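You operate a simulated robot arm through the tools that you are given. There is no shell and no other tool. Be economical: measure what you need, move in short steps, check, and stop when the job is done.

The job below is to be done with a simulated robot arm. You get a single attempt, and the scene is never put back.

TASK
Count the grey pucks on the long bench, then put as many of the grey heat sinks from the long bench on the ledge by the long bath. Put the brass puck from the long bench on the shelf of the long bench. Fetch the black bracket from the long bench and set it in the grey pot. Open the white drawer, put the green gauge in the inside of the white drawer and shut the drawer again. Take the blue gauge and put it on the left end of the grate. Any order will do. Set down upright: green gauge.

Only the result counts: the job must be done as asked and must still hold three seconds after the hand-in. Knocking over, shifting, dropping, spilling or breaking anything else fails it.

THE ROBOT
A 6-joint arm with a two-finger parallel gripper on a trunk, on a base that drives. Base frame: it is fixed to the floor where the robot stands at the start and does not move with it; the origin is under the middle of the robot, x ahead of it, y to its left, z up. Readings come in cm, rad, newtons and seconds.
With the tool pointing down near the work surface it reaches from about 32 to 70 cm from the robot's upright axis, wherever it stands. Its first joint turns from -2.897 to 2.897 rad. Places, roughly: black bracket (7x5x4 cm) [50, 50, 90]; blue gauge (7x7x2 cm) [-520, -180, 90]; brass puck (6x6x4 cm) [40, 50, 90]; green gauge (3x4x6 cm) [-530, -340, 90]; grey heat sink (6x4x3 cm) [50, -20, 90]; grey pot (21x21x18 cm) [50, 10, 90]; grey puck (6x6x4 cm) [40, -40, 90]; inside of the white drawer [-700, -160, 70]; ledge by the long bath [-220, -220, 90]; left end of the grate [-490, -20, 80]; shelf of the long bench [60, -40, 40]; white drawer [-690, -160, 70]. Payload 4.1 kg.
The tool frame sits at the grasp point between the pads (the TCP): z along the fingers, y along the line on which they close. The tips reach 2.3 cm beyond it. Largest opening 9.4 cm; finger width 3.8, thickness 1; the body of the gripper, 5.4 by 9.6 cm, starts 3.9 cm behind the TCP.
Orientation is told as [roll, pitch, yaw] about the base's x, y, z axes, in that order, counted from this pose: with the fingers straight down and closing along the base's y, the tool's x points along the base's -x, its y along +y and its z along -z.

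THE INTERFACE
- The arm moves only by the tool jog_arm. Its argument "series" is a list of rows, each a list of 2 entries, a list of its own where there are three numbers: the shift along the tool's x, y, z in units of 100 mm (1.0 is 100 mm), then the turn, a rotation vector about the tool's x, y, z in units of 180 degrees (1.0 is 180 degrees). In form: [[[tx, ty, tz], [rx, ry, rz]], ...]. A call has 1 to 8 rows; each row is the pose to reach, as a shift and turn from the pose commanded when the call began, along the tool's axes at that moment. "jaw" is the finger opening in cm, from 0 to 9.4, set as the call begins (left out, the last holds). A call with a number of a shift or a turn outside -1 to 1 is refused whole. Each row takes 0.2 s and may step no farther than 5 cm and 0.15 rad from the row before; otherwise, or with a gripper value out of range, the whole call is refused. Where a pose cannot be reached the arm comes as near as it can. A force on the tool above 40 N (or 10 N above the force at the start of the call, whichever is more), or a blocked arm, ends the call early, and 0.2 s more pass. Each finger travels about 4.5 cm/s and halts on what it meets, pressing with about 31 N; the grip force reading is that of the motor and also rises with nothing between the fingers. The clock runs only during rows and for 0.2 s after the last one: add rows that repeat a pose to give the fingers time. The reply holds the time, the measured pose of the TCP, the force on the tool along the base axes, the opening and the grip force, in the units named above and with some noise, with the torque about the TCP (base axes, N m) and any sound that the robot's microphone picked up.
- Cameras (640 x 400 px; columns grow to the right, rows downward): "scene" is now at [2.06, 14.87, 153.59]; the picture's right is [-0.23, -0.97, 0.00], its down [-0.67, 0.16, -0.73] and it looks along [0.71, -0.17, -0.69] (base axes); focal length 290 px, centre (320, 200). "wrist" rides on the gripper at [8.6, 1.6, -7.4] in the tool frame; the picture's right is [-0.18, 0.98, 0.00], its down [-0.58, -0.11, -0.81] and it looks along [-0.79, -0.15, 0.59] (tool axes); focal length 243 px, centre (320, 200).
- camera(camera): a new picture of that camera. It takes no simulated time.
- lift_body(by): slides the trunk up (or, below 0, down) by that many cm; the arm and the scene camera ride with it, the base frame stays. It gives what a move gives, with no picture.
- drive_base(legs): drives the robot by 1 to 6 legs, each [ahead, turn to the left] in cm and rad, along the robot's own axes; the way and the turn of a leg run together, so that a leg with both is an arc; at most 150 cm and 3.142 rad a leg. The arm and the cameras ride along, it lands a little off, and it stops where it bumps. It gives what a move gives.
- aim_head(pan, tilt): turns the head with the scene camera to pan (to the left, within 2.705 rad either way) and tilt (down, from -0.506 to 1.204), counted from straight ahead of the robot. It gives what a move gives.
- locate(camera, pixels): for up to 12 pixels [column, row] of the newest picture of that camera ("zoom" is the newest enlarged one), the place [x, y, z] in the base frame of the surface seen there, good to about 0.3 cm. It takes no simulated time.
- close_up(camera, box): a new picture of the part [left, top, right, bottom] of that camera's present view, enlarged. It takes no simulated time.
- close_job(): hands the job in; it is judged then, once.

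Keep the steps short. Do not move on a guess: measure, check each grasp and each placing, and mend mistakes. In all there are 322 turns and 186 pictures (those below and enlarged ones count). Leave the gripper open and the arm clear of the work at the hand-in unless told otherwise, and finish with a single line.

The tools are called after ">>>" as name(argument=value, ...) on one line, values as JSON. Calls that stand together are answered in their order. jog_arm: Moves the arm, as the interface text tells. Its arguments: {"type":"object","properties":{"series":{"type":"array"},"jaw":{"type":"number"}},"required":["series"]} The other tools are called the same way: lift_body (by) slides the trunk up or down; drive_base (legs) drives the base; aim_head (pan, tilt) turns the head that bears the scene camera; camera (camera) takes a picture; locate (camera, pixels) gives the place of the surface under pixels of a picture; close_up (camera, box) takes an enlarged picture of a part of a camera's view; close_job () hands the job in.

At the start:

```text
clock: 0.0
tcp_pos: [42.78, -4.1, 119.38]
orientation: [0.001, 0.0, 0.001]
ft_force: [-0.2, 0.4, -0.4]
wrist_torque: [-0.01, -0.01, 0.0]
grip_width: 9.42
gripper_force: 0.1
trunk travel left (down, up): [-50.0, 9.0]
robot x, y, heading: [0.32, -0.23, 0.002]
head pan, tilt: [-0.234, 0.759]
```

scene: 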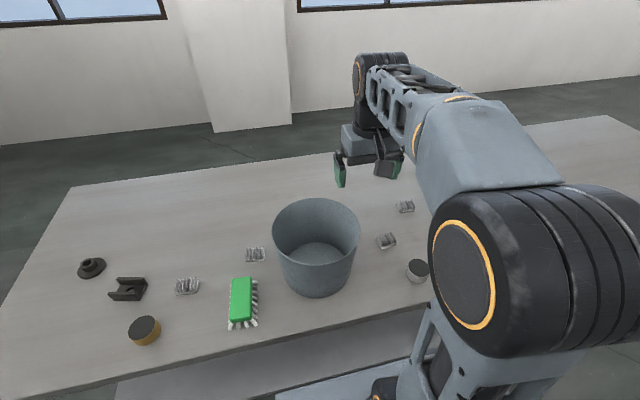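
wrist: 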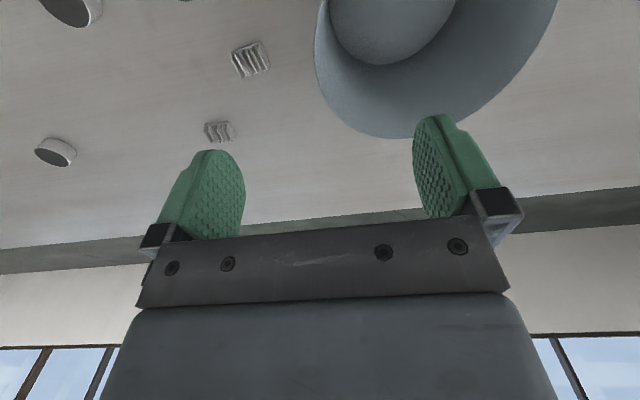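

The arm hides the right side of the bench, so I'll pan the head right to count the grey pucks there.

>>> aim_head(pan=-0.9, tilt=0.7)

>>> camera(camera="scene")

```text
clock: 1.0
tcp_pos: [42.82, -4.06, 119.51]
orientation: [0.0, 0.001, 0.0]
ft_force: [0.0, 0.7, 0.1]
wrist_torque: [0.02, 0.0, 0.0]
grip_width: 9.37
gripper_force: 0.0
trunk travel left (down, up): [-50.0, 9.0]
robot x, y, heading: [-0.07, -0.24, 0.0]
head pan, tilt: [-0.901, 0.7]
```

```text
183 pictures are left
```

scene: 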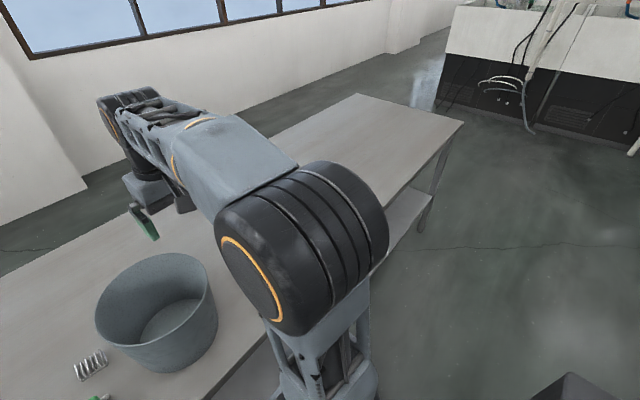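

The shoulder hides that part of the bench. I'll back up, turn left a little, and look to the right past the arm.

>>> drive_base(legs=[[-40, 0], [0, 0.8]])

>>> aim_head(pan=-1.4, tilt=0.5)

>>> camera(camera="scene")

```text
clock: 5.7
tcp_pos: [-8.39, 28.68, 119.43]
orientation: [0.0, 0.0, 0.826]
ft_force: [0.0, -0.2, 0.0]
wrist_torque: [0.0, -0.01, 0.02]
grip_width: 9.37
gripper_force: 0.1
trunk travel left (down, up): [-50.0, 9.0]
robot x, y, heading: [-40.39, -0.04, 0.823]
head pan, tilt: [-0.901, 0.7]
```

```text
clock: 6.6
tcp_pos: [-8.38, 28.52, 119.33]
orientation: [0.0, 0.001, 0.827]
ft_force: [-0.4, -0.2, 0.0]
wrist_torque: [-0.01, 0.03, 0.02]
grip_width: 9.4
gripper_force: 0.1
trunk travel left (down, up): [-50.0, 9.0]
robot x, y, heading: [-40.28, 0.01, 0.822]
head pan, tilt: [-1.4, 0.499]
```

```text
182 pictures are left
```

scene: 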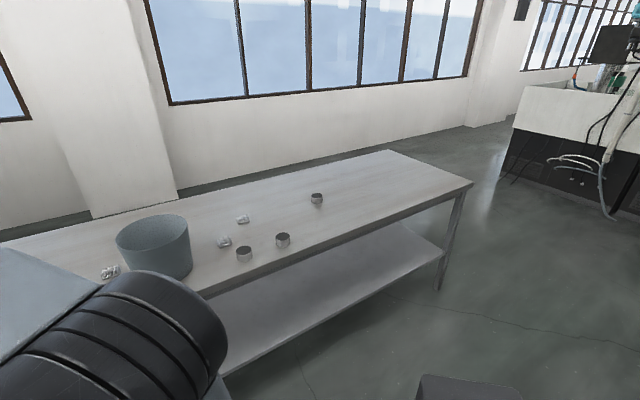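

I see three grey pucks at (244,254), (283,240) and (317,198). I'll enlarge this area to check, and measure the table, the shelf and the objects.

>>> close_up(camera="scene", box=[80, 140, 480, 390])

>>> locate(camera="scene", pixels=[[244, 248], [283, 235], [317, 194], [243, 218], [224, 242], [110, 272], [472, 183], [385, 150], [300, 300], [440, 255], [320, 254], [200, 290]])

>>> aim_head(pan=0.0, tilt=0.6)

>>> camera(camera="scene")

```text
1.60 times, centred on (280, 265) of scene
```

zoom: 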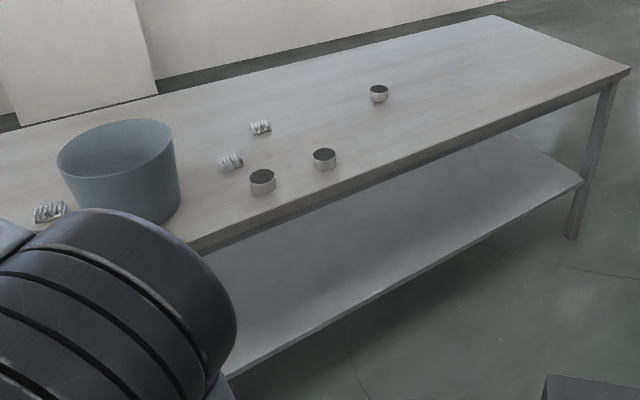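

```text
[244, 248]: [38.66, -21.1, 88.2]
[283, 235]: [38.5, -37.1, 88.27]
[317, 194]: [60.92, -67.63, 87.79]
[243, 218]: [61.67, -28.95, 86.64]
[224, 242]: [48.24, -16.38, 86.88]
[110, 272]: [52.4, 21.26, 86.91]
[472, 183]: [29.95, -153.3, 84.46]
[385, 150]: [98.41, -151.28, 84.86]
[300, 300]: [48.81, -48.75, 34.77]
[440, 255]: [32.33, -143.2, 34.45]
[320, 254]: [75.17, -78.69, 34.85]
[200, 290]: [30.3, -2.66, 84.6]
```

```text
clock: 8.2
tcp_pos: [-8.31, 28.55, 119.44]
orientation: [0.0, 0.0, 0.825]
ft_force: [0.0, -0.1, 0.0]
wrist_torque: [0.02, 0.0, -0.03]
grip_width: 9.39
gripper_force: 0.0
trunk travel left (down, up): [-50.0, 9.0]
robot x, y, heading: [-40.49, -0.18, 0.822]
head pan, tilt: [0.0, 0.6]
```

```text
180 pictures are left
```

scene: 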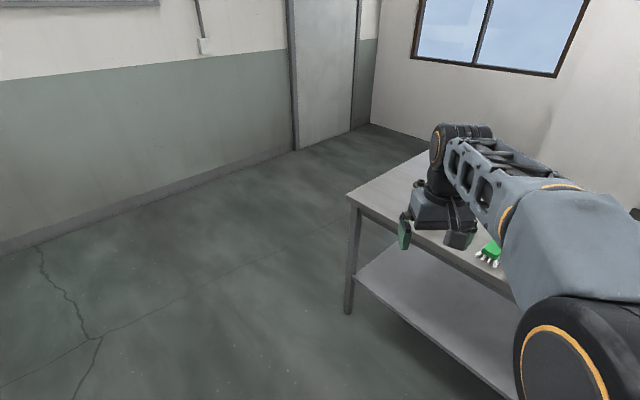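

Two more views agree so far: three grey pucks, so three of the four heat sinks must go. Bench top is at z 84.6 and the shelf at z 34.8. The brass puck comes first, so I'll drive in front of it facing the bench.

>>> drive_base(legs=[[0, 0.749], [50.5, 0], [0, -1.571], [28, 0]])

>>> jog_arm(series=[[[0, 0, 0], [0, -0.0417, 0]], [[0, 0, 0], [0, -0.0833, 0]], [[0, 0, 0], [0, -0.125, 0]], [[0, 0, 0], [0, -0.1667, 0]]], jaw=9.4)

>>> aim_head(pan=0.1, tilt=0.7)

>>> camera(camera="scene")

>>> camera(camera="wrist")

```text
clock: 18.6
tcp_pos: [31.44, 48.08, 119.4]
orientation: [-0.001, 0.002, 0.009]
ft_force: [-0.7, -0.3, 0.4]
wrist_torque: [-0.01, 0.05, -0.01]
grip_width: 9.42
gripper_force: 0.0
trunk travel left (down, up): [-50.0, 9.0]
robot x, y, heading: [-11.67, 51.57, 0.012]
head pan, tilt: [0.0, 0.6]
```

```text
clock: 19.6
tcp_pos: [31.42, 48.06, 119.48]
orientation: [0.001, -0.525, 0.012]
ft_force: [0.2, -0.4, 0.3]
wrist_torque: [-0.02, -0.01, 0.01]
grip_width: 9.39
gripper_force: 0.1
trunk travel left (down, up): [-50.0, 9.0]
robot x, y, heading: [-11.47, 51.95, 0.007]
head pan, tilt: [0.0, 0.6]
```

```text
clock: 20.2
tcp_pos: [31.34, 48.14, 119.31]
orientation: [0.001, -0.523, 0.01]
ft_force: [-0.2, 0.3, 0.0]
wrist_torque: [-0.02, 0.0, -0.03]
grip_width: 9.41
gripper_force: 0.1
trunk travel left (down, up): [-50.0, 9.0]
robot x, y, heading: [-11.36, 51.67, 0.008]
head pan, tilt: [0.099, 0.7]
```

```text
179 pictures are left
```

scene: 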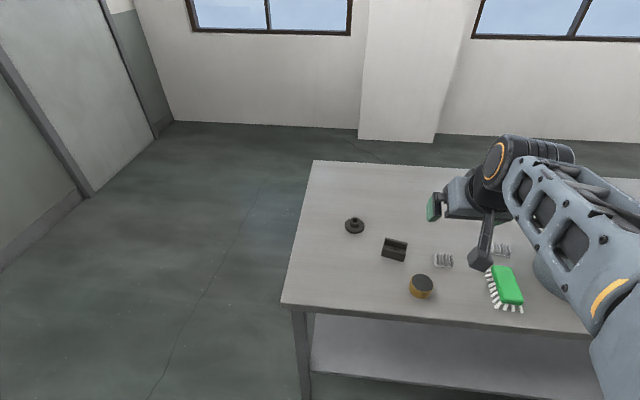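

```text
178 pictures are left
```

wrist: 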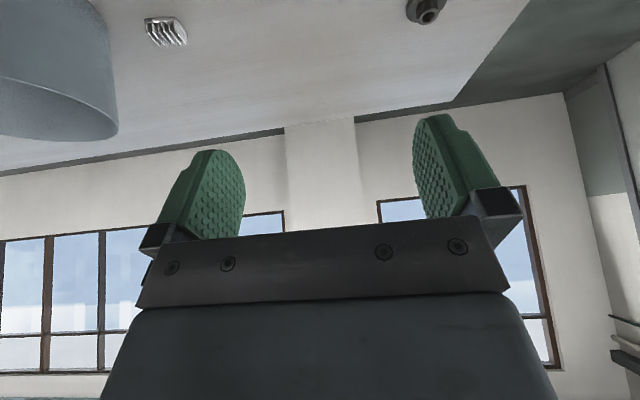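

The table's left end is clear here. I'll measure the brass puck, at (421,282), and its neighbours.

>>> close_up(camera="scene", box=[330, 205, 530, 330])

>>> locate(camera="scene", pixels=[[421, 281], [412, 281], [431, 281], [421, 275], [421, 287], [385, 252], [404, 257], [395, 248], [443, 259], [355, 224], [315, 165], [300, 320]])

```text
3.20 times, centred on (430, 268) of scene
```

zoom: 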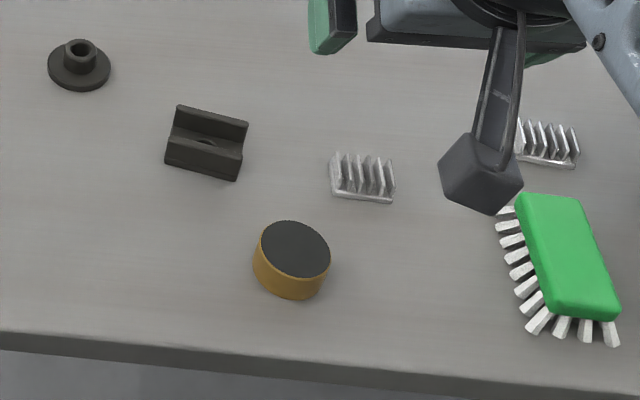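

```text
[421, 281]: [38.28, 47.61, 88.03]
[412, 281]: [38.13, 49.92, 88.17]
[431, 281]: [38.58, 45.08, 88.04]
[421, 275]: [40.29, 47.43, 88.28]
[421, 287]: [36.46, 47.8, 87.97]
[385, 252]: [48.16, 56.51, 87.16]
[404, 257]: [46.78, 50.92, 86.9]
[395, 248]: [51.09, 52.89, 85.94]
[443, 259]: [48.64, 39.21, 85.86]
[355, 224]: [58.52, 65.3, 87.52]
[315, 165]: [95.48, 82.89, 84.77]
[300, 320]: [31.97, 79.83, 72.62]
```

The puck's top centre is at (37.8, 47.4), z 88.1, and I hold a 30° forward tilt so it can later go under the bench. I'll lower the trunk 25 cm, then do the last bit by jog.

>>> lift_body(by=-25)

```text
clock: 22.8
tcp_pos: [31.26, 48.2, 94.31]
orientation: [0.001, -0.522, 0.01]
ft_force: [0.3, -0.5, -0.1]
wrist_torque: [-0.07, 0.02, -0.01]
grip_width: 9.39
gripper_force: 0.0
trunk travel left (down, up): [-25.0, 34.0]
robot x, y, heading: [-11.23, 51.72, 0.01]
head pan, tilt: [0.099, 0.7]
```

I'm at (31.3, 48.2, 94.3). I'll move 6.5 forward, 0.8 right, then 6.3 down around the puck.

>>> jog_arm(series=[[[-0.28, -0.04, 0.163], [0, 0, 0]], [[-0.563, -0.08, 0.325], [0, 0, 0]], [[-0.404, -0.081, 0.6], [0, 0, 0]], [[-0.246, -0.081, 0.872], [0, 0, 0]]])

>>> camera(camera="wrist")

>>> close_up(camera="scene", box=[330, 100, 530, 225])

```text
clock: 23.8
tcp_pos: [38.17, 47.35, 88.06]
orientation: [0.0, -0.523, 0.01]
ft_force: [-0.8, -0.5, -0.5]
wrist_torque: [-0.02, -0.01, 0.0]
grip_width: 9.38
gripper_force: 0.0
trunk travel left (down, up): [-25.0, 34.0]
robot x, y, heading: [-11.28, 51.61, 0.009]
head pan, tilt: [0.099, 0.7]
```

```text
176 pictures are left
```

wrist: 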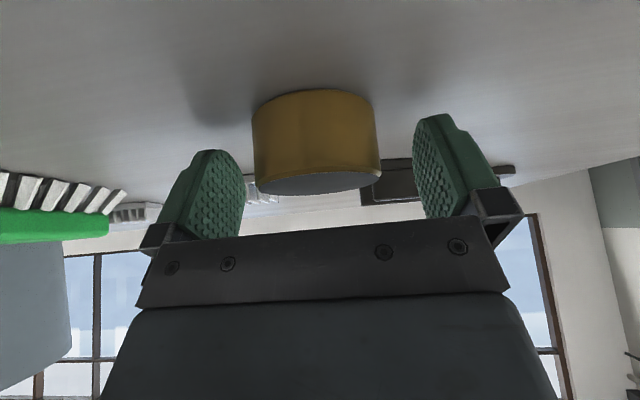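

```text
3.20 times, centred on (430, 162) of scene
```

zoom: 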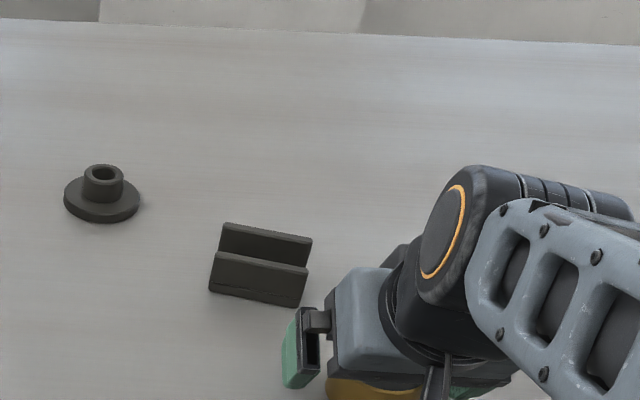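

The puck sits between the fingers. I'll close on it.

>>> jog_arm(series=[[[0, 0, 0], [0, 0, 0]], [[0, 0, 0], [0, 0, 0]], [[0, 0, 0], [0, 0, 0]], [[0, 0, 0], [0, 0, 0]]], jaw=4.5)

>>> camera(camera="wrist")

```text
clock: 24.8
tcp_pos: [38.11, 47.38, 88.21]
orientation: [0.0, -0.523, 0.008]
ft_force: [0.8, -1.2, 0.5]
wrist_torque: [-0.04, -0.09, -0.04]
grip_width: 5.74
gripper_force: 31.3
trunk travel left (down, up): [-25.0, 34.0]
robot x, y, heading: [-11.08, 52.01, 0.008]
head pan, tilt: [0.099, 0.7]
```

```text
174 pictures are left
```

wrist: 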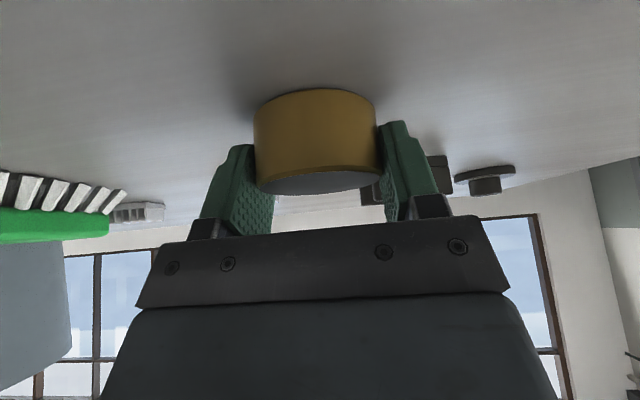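

Gripped at 5.74 cm. I'll lift 5 cm and back away from the bench, then lower the trunk fully.

>>> lift_body(by=5)

>>> drive_base(legs=[[-32, 0]])

>>> lift_body(by=-30)

>>> jog_arm(series=[[[0.2, 0, 0.346], [0, 0, 0]], [[0.4, 0, 0.693], [0, 0, 0]], [[0.57, 0, 0.99], [0, 0, 0]]])

>>> jog_arm(series=[[[0.2, 0, 0.346], [0, 0, 0]], [[0.4, 0, 0.693], [0, 0, 0]]])

>>> camera(camera="scene")

```text
clock: 25.7
tcp_pos: [38.13, 47.3, 93.12]
orientation: [-0.001, -0.524, 0.011]
ft_force: [0.1, 0.0, -0.2]
wrist_torque: [-0.03, 0.01, 0.0]
grip_width: 4.5
gripper_force: 0.0
trunk travel left (down, up): [-30.0, 29.0]
robot x, y, heading: [-11.55, 51.75, 0.01]
head pan, tilt: [0.099, 0.7]
```

```text
clock: 27.8
tcp_pos: [6.94, 47.03, 93.01]
orientation: [0.001, -0.523, 0.012]
ft_force: [0.6, 0.2, -0.1]
wrist_torque: [0.02, -0.02, 0.0]
grip_width: 4.49
gripper_force: 0.1
trunk travel left (down, up): [-30.0, 29.0]
robot x, y, heading: [-42.44, 51.56, 0.006]
head pan, tilt: [0.099, 0.7]
```

```text
clock: 30.8
tcp_pos: [6.89, 47.09, 62.88]
orientation: [0.0, -0.524, 0.013]
ft_force: [-0.5, -0.3, 0.2]
wrist_torque: [-0.04, 0.03, 0.0]
grip_width: 4.48
gripper_force: 0.1
trunk travel left (down, up): [0.0, 59.0]
robot x, y, heading: [-42.82, 51.5, 0.012]
head pan, tilt: [0.099, 0.7]
```

```text
clock: 31.6
tcp_pos: [6.82, 46.94, 51.61]
orientation: [-0.001, -0.527, 0.011]
ft_force: [-0.3, -0.7, 0.0]
wrist_torque: [-0.01, 0.01, 0.01]
grip_width: 4.49
gripper_force: 0.1
trunk travel left (down, up): [0.0, 59.0]
robot x, y, heading: [-42.63, 51.42, 0.012]
head pan, tilt: [0.099, 0.7]
```

```text
clock: 32.2
tcp_pos: [6.78, 46.99, 43.73]
orientation: [-0.002, -0.525, 0.013]
ft_force: [-0.8, 0.0, 0.3]
wrist_torque: [0.0, 0.0, 0.01]
grip_width: 4.48
gripper_force: 0.1
trunk travel left (down, up): [0.0, 59.0]
robot x, y, heading: [-42.49, 51.65, 0.011]
head pan, tilt: [0.099, 0.7]
```

```text
173 pictures are left
```

scene: 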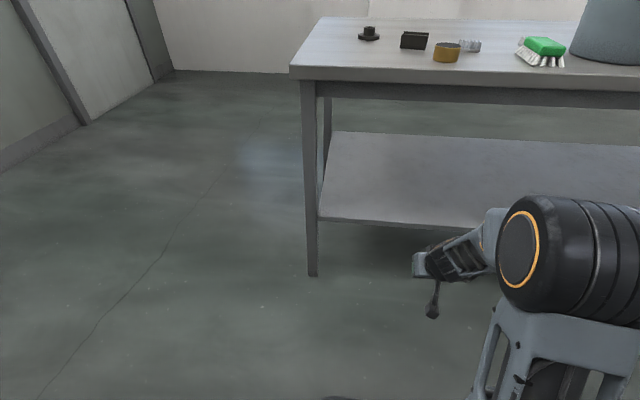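

The puck slipped out during the lift and is still standing on the bench at (446,53). The grip was too high on it. I'll raise the trunk back, drive in, measure again and grip lower.

>>> lift_body(by=52)

>>> drive_base(legs=[[25, 0]])

>>> camera(camera="scene")

>>> camera(camera="wrist")

```text
refused: 52 is not a number from -40 to 40
```

```text
clock: 34.1
tcp_pos: [32.23, 47.21, 43.7]
orientation: [0.0, -0.523, 0.011]
ft_force: [0.4, 0.0, 0.0]
wrist_torque: [0.0, -0.04, -0.02]
grip_width: 4.5
gripper_force: 0.0
trunk travel left (down, up): [0.0, 59.0]
robot x, y, heading: [-17.01, 51.8, 0.011]
head pan, tilt: [0.099, 0.7]
```

```text
172 pictures are left
```

scene: 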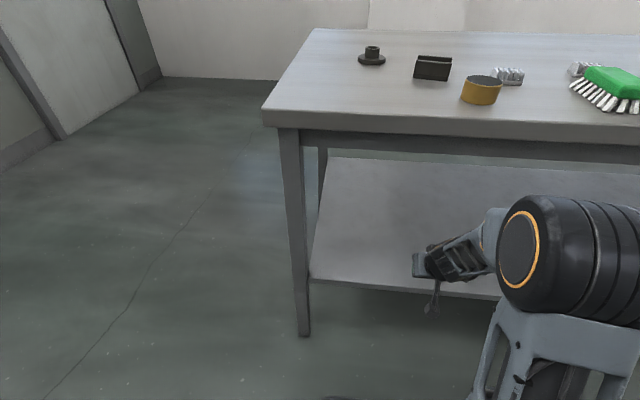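

```text
171 pictures are left
```

wrist: 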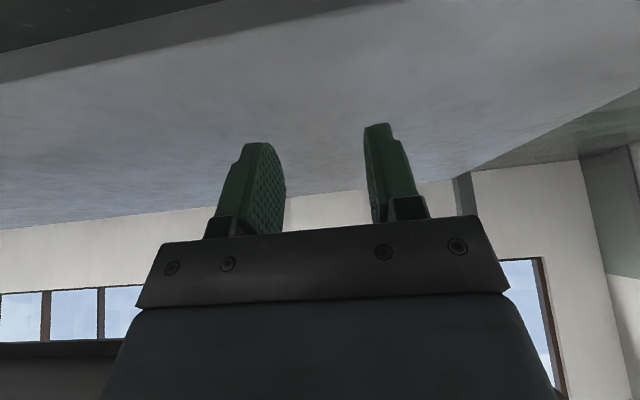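

The lift was refused (limit 40) but the drive went ahead. There was no contact, and this confirms the gripper fits above the shelf. I'll measure the shelf edge, back out, and raise in two lifts.

>>> locate(camera="scene", pixels=[[370, 284], [340, 250], [380, 200], [330, 279], [480, 120], [480, 140]])

>>> drive_base(legs=[[-25, 0]])

```text
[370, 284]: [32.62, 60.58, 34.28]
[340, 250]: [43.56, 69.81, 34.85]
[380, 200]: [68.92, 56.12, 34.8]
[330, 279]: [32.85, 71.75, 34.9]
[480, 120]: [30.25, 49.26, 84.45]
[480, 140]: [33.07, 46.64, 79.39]
```

```text
clock: 35.9
tcp_pos: [6.93, 47.07, 43.79]
orientation: [-0.001, -0.523, 0.012]
ft_force: [-0.9, 0.5, 1.4]
wrist_torque: [0.03, -0.01, 0.02]
grip_width: 4.51
gripper_force: 0.1
trunk travel left (down, up): [0.0, 59.0]
robot x, y, heading: [-42.68, 51.31, 0.016]
head pan, tilt: [0.099, 0.7]
```

>>> lift_body(by=40)

>>> lift_body(by=13)

```text
clock: 39.7
tcp_pos: [7.0, 47.08, 83.82]
orientation: [0.002, -0.524, 0.013]
ft_force: [-0.1, 0.2, -0.3]
wrist_torque: [0.05, -0.01, 0.02]
grip_width: 4.5
gripper_force: 0.0
trunk travel left (down, up): [-40.0, 19.0]
robot x, y, heading: [-42.58, 51.76, 0.014]
head pan, tilt: [0.099, 0.7]
```

```text
clock: 41.3
tcp_pos: [7.02, 47.1, 96.93]
orientation: [0.0, -0.523, 0.013]
ft_force: [-0.1, 0.0, 0.9]
wrist_torque: [0.01, 0.0, -0.01]
grip_width: 4.51
gripper_force: 0.0
trunk travel left (down, up): [-53.0, 6.0]
robot x, y, heading: [-42.58, 51.74, 0.014]
head pan, tilt: [0.099, 0.7]
```

TCP is at z 97, clear of everything. I'll drive in, open the fingers and look at the puck.

>>> drive_base(legs=[[24, 0]])

>>> jog_arm(series=[[[0, 0, 0], [0, 0, 0]], [[0, 0, 0], [0, 0, 0]], [[0, 0, 0], [0, 0, 0]]], jaw=9.4)

>>> camera(camera="scene")

>>> camera(camera="wrist")

```text
clock: 43.1
tcp_pos: [31.13, 47.49, 96.66]
orientation: [0.0, -0.523, 0.011]
ft_force: [-0.4, -0.4, -0.1]
wrist_torque: [0.0, -0.04, 0.0]
grip_width: 4.51
gripper_force: 0.0
trunk travel left (down, up): [-53.0, 6.0]
robot x, y, heading: [-18.39, 51.96, 0.011]
head pan, tilt: [0.099, 0.7]
```

```text
clock: 43.9
tcp_pos: [31.11, 47.34, 96.76]
orientation: [0.0, -0.524, 0.013]
ft_force: [0.5, 0.4, -0.5]
wrist_torque: [0.02, 0.04, -0.03]
grip_width: 9.41
gripper_force: 0.0
trunk travel left (down, up): [-53.0, 6.0]
robot x, y, heading: [-18.34, 52.04, 0.012]
head pan, tilt: [0.099, 0.7]
```

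```text
170 pictures are left
```

scene: 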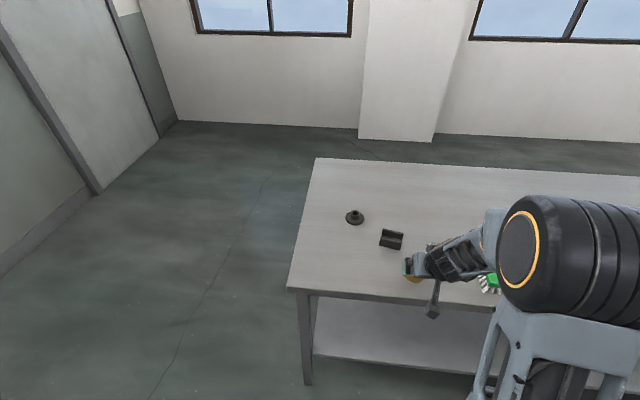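

```text
169 pictures are left
```

wrist: 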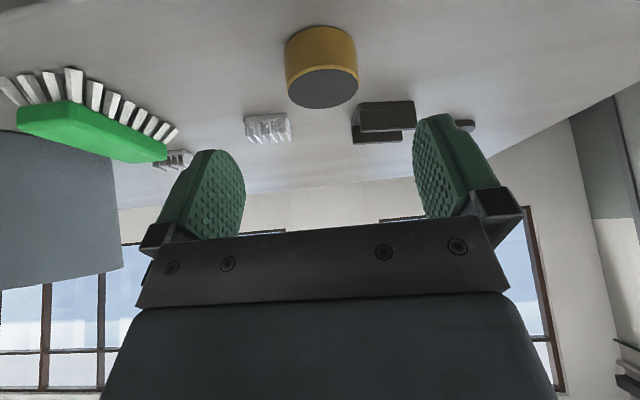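

I'll measure the puck in the wrist picture: top face centre at (322,88), edges, and bottom (320,45).

>>> locate(camera="wrist", pixels=[[322, 88], [290, 88], [354, 86], [322, 104], [322, 73], [320, 45], [322, 20]])

```text
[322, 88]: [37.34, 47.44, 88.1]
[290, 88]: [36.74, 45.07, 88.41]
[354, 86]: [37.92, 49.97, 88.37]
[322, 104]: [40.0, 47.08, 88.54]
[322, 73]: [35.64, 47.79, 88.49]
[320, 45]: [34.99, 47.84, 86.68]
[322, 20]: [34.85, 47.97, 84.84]
```

The puck centre is about (37.8, 47.5). This time I'll go down to z 87.2.

>>> jog_arm(series=[[[-0.28, 0, 0.163], [0, 0, 0]], [[-0.563, 0, 0.325], [0, 0, 0]], [[-0.313, 0, 0.758], [0, 0, 0]]])

>>> jog_arm(series=[[[0.15, 0, 0.26], [0, 0, 0]], [[0.225, 0, 0.39], [0, 0, 0]]])

```text
clock: 44.7
tcp_pos: [37.8, 47.16, 91.58]
orientation: [0.0, -0.524, 0.012]
ft_force: [-0.2, 1.0, 0.4]
wrist_torque: [0.02, -0.01, 0.01]
grip_width: 9.4
gripper_force: 0.0
trunk travel left (down, up): [-53.0, 6.0]
robot x, y, heading: [-18.45, 52.04, 0.013]
head pan, tilt: [0.099, 0.7]
```

```text
clock: 45.3
tcp_pos: [37.34, 47.29, 88.06]
orientation: [-0.035, -0.527, 0.093]
ft_force: [-21.5, -0.6, 27.4]
wrist_torque: [1.34, 0.91, 1.17]
grip_width: 9.4
gripper_force: 0.0
trunk travel left (down, up): [-53.0, 6.0]
robot x, y, heading: [-18.35, 51.66, 0.01]
head pan, tilt: [0.099, 0.7]
stopped in row 2: the force on the tool passed its limit (the readings are from after the stop); the commanded pose is now the measured one
```

A fingertip corner touched the bench at TCP z 88, so 30° doesn't let me grip low enough. I'll lift clear, check that the puck has not moved, then grip with less tilt.

>>> lift_body(by=5)

>>> camera(camera="wrist")

```text
clock: 46.2
tcp_pos: [37.73, 47.27, 92.74]
orientation: [-0.035, -0.523, 0.091]
ft_force: [-0.6, 0.8, -0.1]
wrist_torque: [0.01, 0.0, 0.01]
grip_width: 9.4
gripper_force: 0.0
trunk travel left (down, up): [-58.0, 1.0]
robot x, y, heading: [-18.29, 51.66, 0.013]
head pan, tilt: [0.099, 0.7]
```

```text
168 pictures are left
```

wrist: 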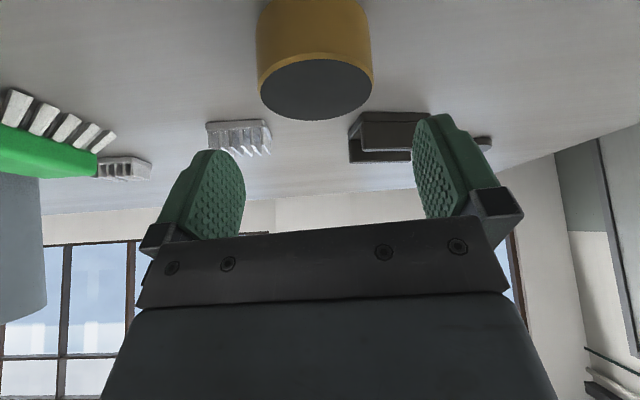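

The puck is unmoved. I'll straighten the tool: reduce tilt from 30° to 12° and undo the small twist.

>>> jog_arm(series=[[[0, 0, 0], [-0.0006, 0.0333, 0.0072]], [[0, 0, 0], [-0.0012, 0.0667, 0.0145]], [[0, 0, 0], [-0.0018, 0.1, 0.0217]]])

>>> camera(camera="wrist")

>>> locate(camera="wrist", pixels=[[320, 60], [320, 90]])

```text
clock: 47.0
tcp_pos: [37.84, 47.66, 92.75]
orientation: [0.028, -0.212, -0.015]
ft_force: [-1.3, -3.8, -0.6]
wrist_torque: [0.15, -0.03, 0.13]
grip_width: 9.43
gripper_force: 0.0
out of reach, approached as far as the arm can: row 1, 2
trunk travel left (down, up): [-58.0, 1.0]
robot x, y, heading: [-18.12, 51.75, 0.012]
head pan, tilt: [0.099, 0.7]
```

```text
167 pictures are left
```

wrist: 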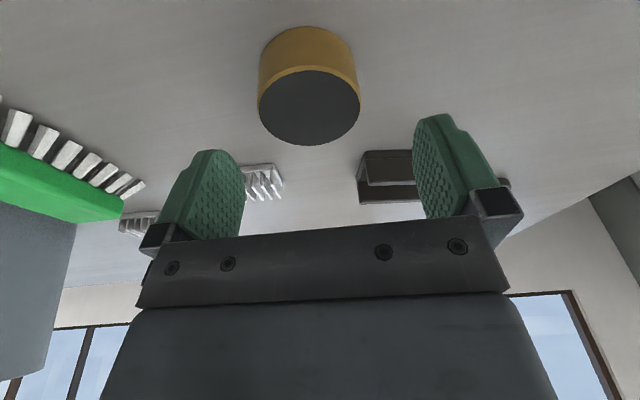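

```text
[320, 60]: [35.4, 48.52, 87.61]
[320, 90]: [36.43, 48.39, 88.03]
```

The tilt is now 12°, but the arm works near a limit with the trunk this high. I'll jog the arm up 9.5 cm, correct the small twist, and lower with the trunk instead.

>>> jog_arm(series=[[[-0.1, 0, -0.46], [0.0035, 0, -0.0042]], [[-0.2, 0, -0.93], [0.007, 0, -0.0084]], [[-0.2, 0, -0.93], [0.007, 0, -0.0084]]])

>>> lift_body(by=-9)

>>> camera(camera="wrist")

```text
clock: 47.8
tcp_pos: [37.71, 47.06, 102.22]
orientation: [-0.028, -0.211, 0.04]
ft_force: [0.7, -1.0, 1.0]
wrist_torque: [-0.01, 0.0, 0.02]
grip_width: 9.39
gripper_force: 0.0
trunk travel left (down, up): [-58.0, 1.0]
robot x, y, heading: [-18.61, 52.06, 0.013]
head pan, tilt: [0.099, 0.7]
```

```text
clock: 49.1
tcp_pos: [37.93, 47.03, 93.25]
orientation: [-0.029, -0.209, 0.039]
ft_force: [-0.3, 0.5, 0.8]
wrist_torque: [-0.05, 0.0, 0.01]
grip_width: 9.39
gripper_force: 0.1
trunk travel left (down, up): [-49.0, 10.0]
robot x, y, heading: [-18.52, 52.02, 0.012]
head pan, tilt: [0.099, 0.7]
```

```text
166 pictures are left
```

wrist: 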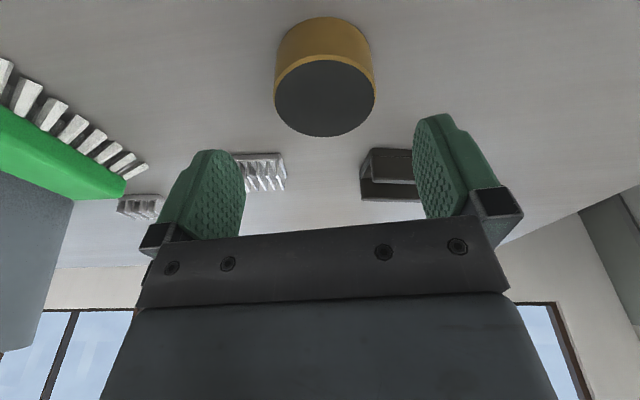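

>>> jog_arm(series=[[[0, 0.04, 0], [-0.007, 0, 0.0084]], [[0, 0.04, 0], [-0.007, 0, 0.0084]]])

>>> lift_body(by=-4)

>>> camera(camera="wrist")

```text
clock: 49.7
tcp_pos: [37.88, 47.36, 93.19]
orientation: [0.0, -0.21, 0.013]
ft_force: [0.0, 0.7, -0.2]
wrist_torque: [-0.01, 0.0, -0.04]
grip_width: 9.39
gripper_force: 0.1
trunk travel left (down, up): [-49.0, 10.0]
robot x, y, heading: [-17.85, 51.28, 0.008]
head pan, tilt: [0.099, 0.7]
```

```text
clock: 50.5
tcp_pos: [37.8, 47.6, 89.25]
orientation: [0.0, -0.21, 0.012]
ft_force: [0.4, -0.5, -1.2]
wrist_torque: [0.0, 0.01, 0.01]
grip_width: 9.4
gripper_force: 0.1
trunk travel left (down, up): [-45.0, 14.0]
robot x, y, heading: [-18.21, 51.51, 0.009]
head pan, tilt: [0.099, 0.7]
```

```text
165 pictures are left
```

wrist: 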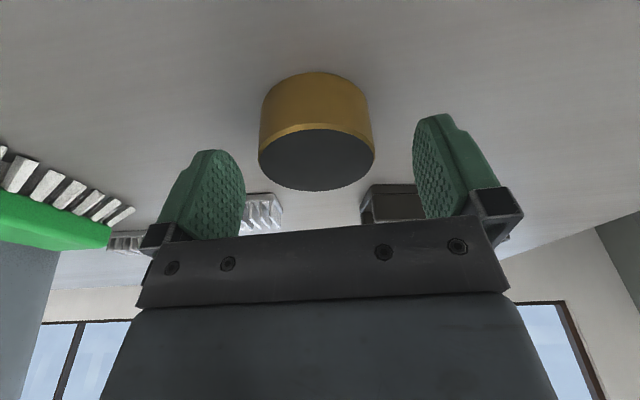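

Aligned, with the tilt at exactly 12°. I'll go 2 cm lower and close, then make a small test lift.

>>> lift_body(by=-2)

>>> jog_arm(series=[[[0, 0, 0], [0, 0, 0]], [[0, 0, 0], [0, 0, 0]], [[0, 0, 0], [0, 0, 0]], [[0, 0, 0], [0, 0, 0]], [[0, 0, 0], [0, 0, 0]]], jaw=0)

>>> lift_body(by=1.5)

>>> camera(camera="wrist")

```text
clock: 51.2
tcp_pos: [37.92, 47.46, 87.71]
orientation: [-0.001, -0.219, 0.012]
ft_force: [-3.4, -0.2, 28.4]
wrist_torque: [0.79, 0.45, 0.26]
grip_width: 9.41
gripper_force: 0.0
trunk travel left (down, up): [-43.0, 16.0]
robot x, y, heading: [-18.38, 52.07, 0.013]
head pan, tilt: [0.099, 0.7]
```

```text
clock: 51.7
tcp_pos: [37.94, 47.65, 87.63]
orientation: [0.0, -0.22, 0.012]
ft_force: [-1.6, -0.2, 15.3]
wrist_torque: [0.12, 0.49, 0.01]
grip_width: 5.76
gripper_force: 18.0
trunk travel left (down, up): [-43.0, 16.0]
robot x, y, heading: [-18.11, 52.08, 0.013]
head pan, tilt: [0.099, 0.7]
stopped in row 2: the force on the tool passed its limit (the readings are from after the stop); the commanded pose is now the measured one
```

```text
clock: 52.4
tcp_pos: [38.05, 47.67, 88.87]
orientation: [0.001, -0.214, 0.013]
ft_force: [-0.2, 0.0, -7.4]
wrist_torque: [0.01, 0.01, 0.02]
grip_width: 5.76
gripper_force: 30.7
trunk travel left (down, up): [-44.5, 14.5]
robot x, y, heading: [-18.08, 51.87, 0.013]
head pan, tilt: [0.099, 0.7]
```

```text
164 pictures are left
```

wrist: 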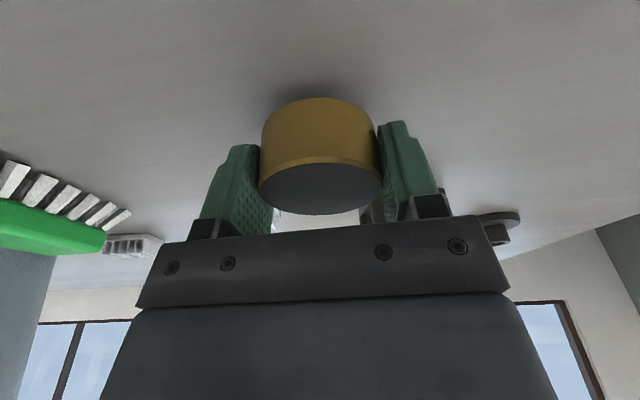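

The force reads −7.4 N, so the puck is held. I'll lift further and recheck the grip.

>>> lift_body(by=4)

>>> drive_base(legs=[[-32, 0]])

```text
clock: 53.2
tcp_pos: [38.11, 47.52, 92.85]
orientation: [0.001, -0.216, 0.011]
ft_force: [0.3, 0.1, -6.3]
wrist_torque: [-0.01, 0.02, 0.0]
grip_width: 5.75
gripper_force: 31.7
trunk travel left (down, up): [-48.5, 10.5]
robot x, y, heading: [-18.55, 51.69, 0.006]
head pan, tilt: [0.099, 0.7]
```

```text
clock: 55.3
tcp_pos: [6.2, 47.43, 92.84]
orientation: [0.0, -0.213, 0.017]
ft_force: [-0.3, 0.4, -7.0]
wrist_torque: [0.01, 0.02, -0.01]
grip_width: 5.76
gripper_force: 30.9
trunk travel left (down, up): [-48.5, 10.5]
robot x, y, heading: [-50.3, 51.72, 0.016]
head pan, tilt: [0.099, 0.7]
```

Still held. I'll lower 40 + 8 cm and tilt forward to 30°.

>>> lift_body(by=-40)

>>> lift_body(by=-8.4)

>>> jog_arm(series=[[[0, 0, 0], [0, -0.033, 0]], [[0, 0, 0], [0, -0.067, 0]], [[0, 0, 0], [0, -0.1, 0]], [[0, 0, 0], [0, -0.1, 0]]])

```text
clock: 59.2
tcp_pos: [6.26, 47.35, 52.9]
orientation: [0.003, -0.215, 0.016]
ft_force: [-0.6, 0.5, -7.3]
wrist_torque: [-0.01, 0.01, -0.02]
grip_width: 5.74
gripper_force: 30.9
trunk travel left (down, up): [-8.5, 50.5]
robot x, y, heading: [-50.14, 51.27, 0.015]
head pan, tilt: [0.099, 0.7]
```

```text
clock: 60.4
tcp_pos: [6.25, 47.39, 44.52]
orientation: [0.002, -0.214, 0.019]
ft_force: [-0.5, -0.6, -6.8]
wrist_torque: [0.03, 0.01, 0.0]
grip_width: 5.74
gripper_force: 31.1
trunk travel left (down, up): [-0.1, 58.9]
robot x, y, heading: [-49.99, 51.32, 0.018]
head pan, tilt: [0.099, 0.7]
```

```text
clock: 61.4
tcp_pos: [6.19, 47.4, 44.54]
orientation: [0.0, -0.529, 0.015]
ft_force: [0.1, 0.3, -6.7]
wrist_torque: [0.01, 0.05, -0.01]
grip_width: 5.75
gripper_force: 31.3
trunk travel left (down, up): [-0.1, 58.9]
robot x, y, heading: [-50.04, 51.69, 0.017]
head pan, tilt: [0.099, 0.7]
```

I'll drive forward 32 cm under the bench edge.

>>> drive_base(legs=[[32.5, 0]])

>>> camera(camera="wrist")

>>> camera(camera="scene")

```text
clock: 63.5
tcp_pos: [38.38, 47.6, 44.48]
orientation: [0.0, -0.529, 0.011]
ft_force: [-0.2, 0.2, -7.1]
wrist_torque: [0.01, 0.06, -0.02]
grip_width: 5.76
gripper_force: 31.1
trunk travel left (down, up): [-0.1, 58.9]
robot x, y, heading: [-17.82, 51.66, 0.008]
head pan, tilt: [0.099, 0.7]
```

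```text
163 pictures are left
```

wrist: 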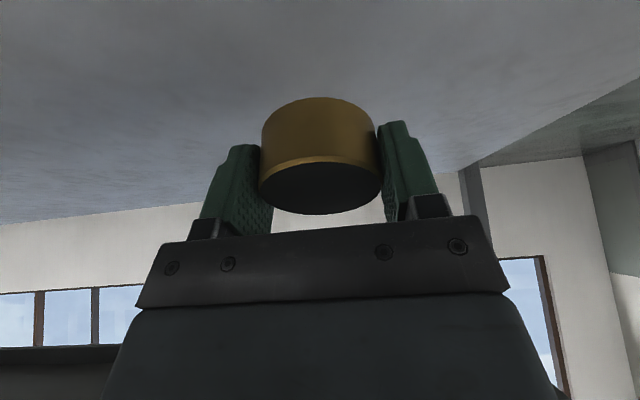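

```text
162 pictures are left
```

scene: 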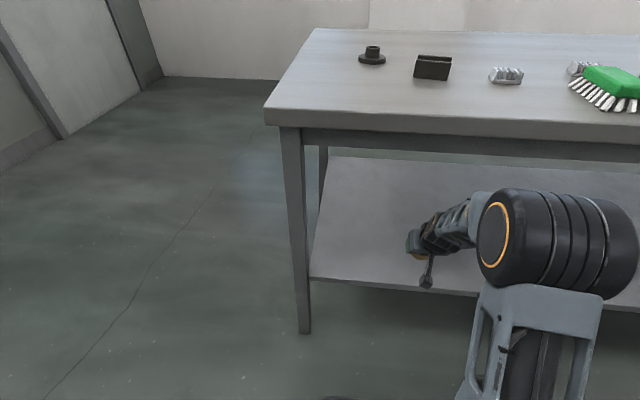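

Under the bench and clear. I'll go 3 cm further in and lower until just above the shelf (TCP about 38.8).

>>> jog_arm(series=[[[-0.259, 0, 0.152], [0, 0, 0]], [[-0.08, 0, 0.45], [0, 0, 0]], [[0.029, 0, 0.643], [0, 0, 0]], [[0.029, 0, 0.643], [0, 0, 0]]])

>>> camera(camera="wrist")

```text
clock: 64.5
tcp_pos: [41.48, 47.68, 38.87]
orientation: [0.001, -0.53, 0.012]
ft_force: [-0.8, 0.1, -7.2]
wrist_torque: [-0.02, 0.02, 0.01]
grip_width: 5.74
gripper_force: 30.8
trunk travel left (down, up): [-0.1, 58.9]
robot x, y, heading: [-17.97, 51.77, 0.016]
head pan, tilt: [0.099, 0.7]
```

```text
161 pictures are left
```

wrist: 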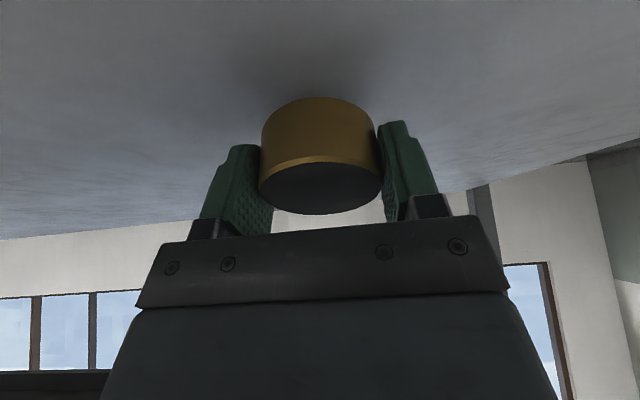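

Nearly there. I'll lower in two small steps and watch for contact.

>>> jog_arm(series=[[[0.013, 0, 0.022], [0, 0, 0]], [[0.025, 0, 0.043], [0, 0, 0]], [[0.025, 0, 0.043], [0, 0, 0]]])

```text
clock: 65.3
tcp_pos: [41.49, 47.79, 38.41]
orientation: [0.0, -0.529, 0.011]
ft_force: [-3.1, 1.1, 1.8]
wrist_torque: [0.04, 0.28, -0.02]
grip_width: 5.78
gripper_force: 31.0
trunk travel left (down, up): [-0.1, 58.9]
robot x, y, heading: [-18.23, 52.16, 0.011]
head pan, tilt: [0.099, 0.7]
```

In contact with the shelf. I'll open gently.

>>> jog_arm(series=[[[0, 0, 0], [0, 0, 0]], [[0, 0, 0], [0, 0, 0]], [[0, 0, 0], [0, 0, 0]]], jaw=9.4)

>>> camera(camera="wrist")

```text
clock: 66.1
tcp_pos: [41.41, 47.79, 38.16]
orientation: [0.002, -0.529, 0.012]
ft_force: [0.3, -0.6, -0.1]
wrist_torque: [0.02, 0.0, 0.0]
grip_width: 9.41
gripper_force: 0.1
trunk travel left (down, up): [-0.1, 58.9]
robot x, y, heading: [-17.72, 52.07, 0.015]
head pan, tilt: [0.099, 0.7]
```

```text
160 pictures are left
```

wrist: 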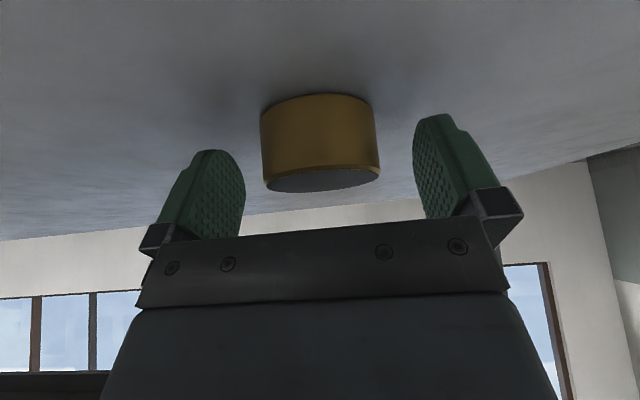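

The puck stands flat on the shelf. I'll retreat the way I came.

>>> jog_arm(series=[[[-0.15, 0, -0.26], [0, 0, 0]], [[-0.3, 0, -0.52], [0, 0, 0]], [[-0.04, 0, -0.67], [0, 0, 0]]])

>>> drive_base(legs=[[-32, 0]])

>>> camera(camera="scene")

```text
clock: 66.9
tcp_pos: [38.44, 47.77, 44.23]
orientation: [-0.001, -0.528, 0.012]
ft_force: [-0.3, 0.2, -0.3]
wrist_torque: [0.03, -0.03, 0.02]
grip_width: 9.4
gripper_force: 0.0
trunk travel left (down, up): [-0.1, 58.9]
robot x, y, heading: [-18.45, 51.61, 0.007]
head pan, tilt: [0.099, 0.7]
```

```text
clock: 69.0
tcp_pos: [6.5, 47.12, 44.27]
orientation: [0.003, -0.53, 0.009]
ft_force: [0.1, -0.3, -0.2]
wrist_torque: [-0.01, 0.01, -0.03]
grip_width: 9.38
gripper_force: 0.0
trunk travel left (down, up): [-0.1, 58.9]
robot x, y, heading: [-49.73, 51.65, 0.004]
head pan, tilt: [0.099, 0.7]
```

```text
159 pictures are left
```

scene: 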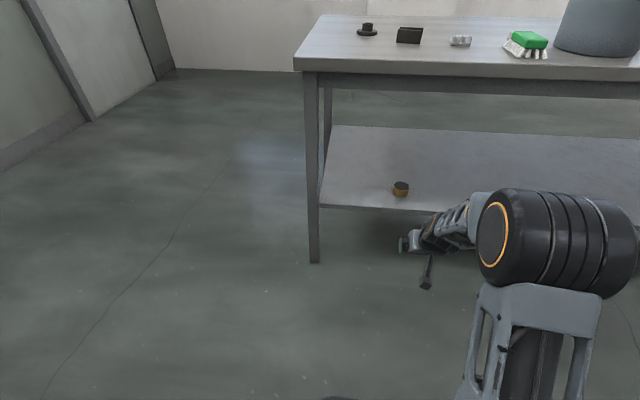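

The brass puck is on the shelf. Next is the bracket: I'll straighten the tool while raising the arm, then lift the trunk.

>>> jog_arm(series=[[[-0.125, 0, -0.215], [0, 0.0421, 0]], [[-0.25, 0, -0.43], [0, 0.0842, 0]], [[-0.375, 0, -0.645], [0, 0.1263, 0]], [[-0.5, 0, -0.86], [0, 0.1684, 0]]])

>>> jog_arm(series=[[[0, 0, -0.33], [0, 0, 0]], [[0, 0, -0.67], [0, 0, 0]], [[0, 0, -1.0], [0, 0, 0]]])

>>> lift_body(by=40)

>>> drive_base(legs=[[39, 0]])

>>> camera(camera="wrist")

```text
clock: 70.0
tcp_pos: [6.7, 46.99, 54.26]
orientation: [-0.001, 0.002, 0.008]
ft_force: [-0.5, -0.3, -0.1]
wrist_torque: [-0.01, 0.0, 0.01]
grip_width: 9.42
gripper_force: 0.0
trunk travel left (down, up): [-0.1, 58.9]
robot x, y, heading: [-49.75, 51.89, 0.006]
head pan, tilt: [0.099, 0.7]
```

```text
clock: 70.8
tcp_pos: [6.6, 47.1, 64.16]
orientation: [0.001, -0.001, 0.01]
ft_force: [-0.7, 0.0, -1.0]
wrist_torque: [0.02, 0.04, 0.01]
grip_width: 9.4
gripper_force: 0.1
trunk travel left (down, up): [-0.1, 58.9]
robot x, y, heading: [-49.81, 51.53, 0.008]
head pan, tilt: [0.099, 0.7]
```

```text
clock: 74.7
tcp_pos: [6.45, 47.05, 104.22]
orientation: [0.0, 0.001, 0.009]
ft_force: [0.5, -0.3, -0.1]
wrist_torque: [0.0, 0.01, 0.01]
grip_width: 9.39
gripper_force: 0.0
trunk travel left (down, up): [-40.1, 18.9]
robot x, y, heading: [-49.9, 51.65, 0.008]
head pan, tilt: [0.099, 0.7]
```

```text
clock: 77.1
tcp_pos: [45.61, 47.12, 104.22]
orientation: [0.0, -0.002, 0.007]
ft_force: [-1.1, -0.4, -0.5]
wrist_torque: [0.02, 0.04, 0.0]
grip_width: 9.37
gripper_force: 0.1
trunk travel left (down, up): [-40.1, 18.9]
robot x, y, heading: [-10.79, 51.87, 0.007]
head pan, tilt: [0.099, 0.7]
```

```text
158 pictures are left
```

wrist: 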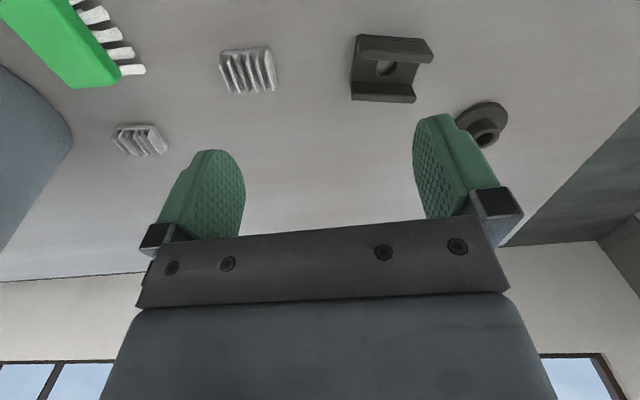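

I see the bracket at (390,68). I'll enlarge it and measure its corners.

>>> close_up(camera="wrist", box=[320, 15, 480, 115])

```text
4.00 times, centred on (400, 65) of wrist
```

zoom: 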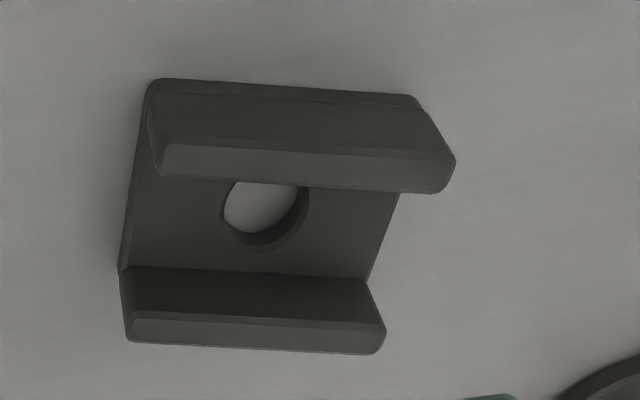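

>>> locate(camera="zoom", pixels=[[172, 160], [435, 178], [308, 168], [140, 330], [370, 340], [255, 332], [340, 240], [160, 220], [262, 208], [425, 135]])

```text
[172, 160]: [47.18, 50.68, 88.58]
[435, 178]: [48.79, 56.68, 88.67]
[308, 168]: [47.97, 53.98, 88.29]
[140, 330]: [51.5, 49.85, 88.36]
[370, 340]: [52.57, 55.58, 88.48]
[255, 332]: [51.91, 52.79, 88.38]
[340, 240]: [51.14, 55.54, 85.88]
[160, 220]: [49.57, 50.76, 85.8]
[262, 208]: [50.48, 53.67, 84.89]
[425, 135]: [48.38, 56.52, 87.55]
```

The bracket's centre is (50.0, 53.2), long axis turned 13° from y, top z 88.5. I'll move above it and turn to match.

>>> jog_arm(series=[[[-0.222, 0.3, 0], [0, 0, 0.036]], [[-0.444, 0.607, 0], [0, 0, 0.0723]], [[-0.444, 0.607, 0], [0, 0, 0.0723]]])

>>> lift_body(by=-12)

>>> camera(camera="wrist")

```text
clock: 77.9
tcp_pos: [50.29, 53.24, 104.22]
orientation: [0.0, 0.0, -0.222]
ft_force: [0.3, 0.3, 0.4]
wrist_torque: [0.01, 0.02, 0.04]
grip_width: 9.39
gripper_force: 0.1
trunk travel left (down, up): [-40.1, 18.9]
robot x, y, heading: [-10.56, 51.82, 0.005]
head pan, tilt: [0.099, 0.7]
```

```text
clock: 79.4
tcp_pos: [50.11, 53.26, 92.23]
orientation: [0.001, 0.0, -0.219]
ft_force: [-0.5, 0.3, 0.2]
wrist_torque: [0.0, 0.0, 0.0]
grip_width: 9.38
gripper_force: 0.1
trunk travel left (down, up): [-28.1, 30.9]
robot x, y, heading: [-10.75, 51.7, 0.004]
head pan, tilt: [0.099, 0.7]
```

```text
156 pictures are left
```

wrist: 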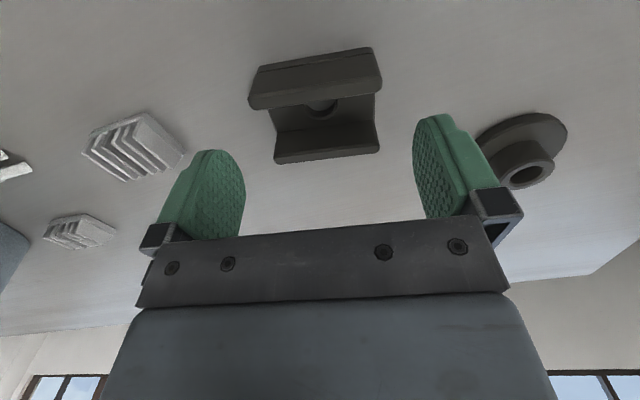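

Aligned and centred. I'll descend to TCP 87.6, close, and test the lift.

>>> lift_body(by=-4.5)

>>> jog_arm(series=[[[0, 0, 0], [0, 0, 0]], [[0, 0, 0], [0, 0, 0]], [[0, 0, 0], [0, 0, 0]], [[0, 0, 0], [0, 0, 0]], [[0, 0, 0], [0, 0, 0]]], jaw=0)

>>> lift_body(by=6)

>>> camera(camera="wrist")

```text
clock: 80.3
tcp_pos: [50.18, 53.22, 87.73]
orientation: [0.0, 0.0, -0.217]
ft_force: [-0.6, -0.4, 0.3]
wrist_torque: [0.0, -0.01, -0.02]
grip_width: 9.41
gripper_force: 0.1
trunk travel left (down, up): [-23.6, 35.4]
robot x, y, heading: [-10.78, 52.02, 0.006]
head pan, tilt: [0.099, 0.7]
```

```text
clock: 81.5
tcp_pos: [50.17, 53.2, 87.69]
orientation: [0.0, 0.0, -0.221]
ft_force: [1.7, 0.5, 1.9]
wrist_torque: [0.06, 0.03, -0.06]
grip_width: 6.79
gripper_force: 31.2
trunk travel left (down, up): [-23.6, 35.4]
robot x, y, heading: [-10.49, 51.56, 0.008]
head pan, tilt: [0.099, 0.7]
```

```text
clock: 82.5
tcp_pos: [50.24, 53.26, 93.67]
orientation: [0.0, 0.002, -0.22]
ft_force: [-0.7, 0.5, -5.4]
wrist_torque: [-0.01, 0.01, 0.0]
grip_width: 6.79
gripper_force: 30.8
trunk travel left (down, up): [-29.6, 29.4]
robot x, y, heading: [-10.37, 52.03, 0.004]
head pan, tilt: [0.099, 0.7]
```

```text
155 pictures are left
```

wrist: 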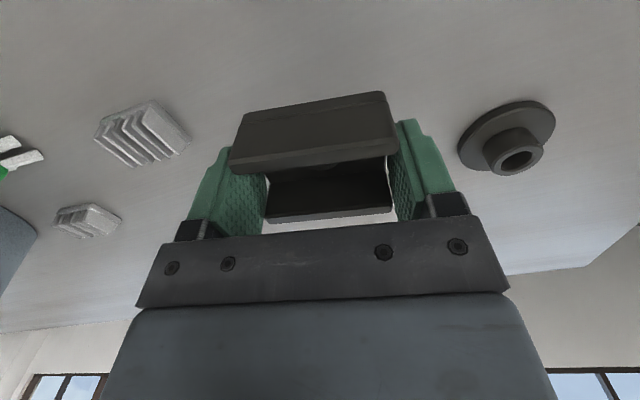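

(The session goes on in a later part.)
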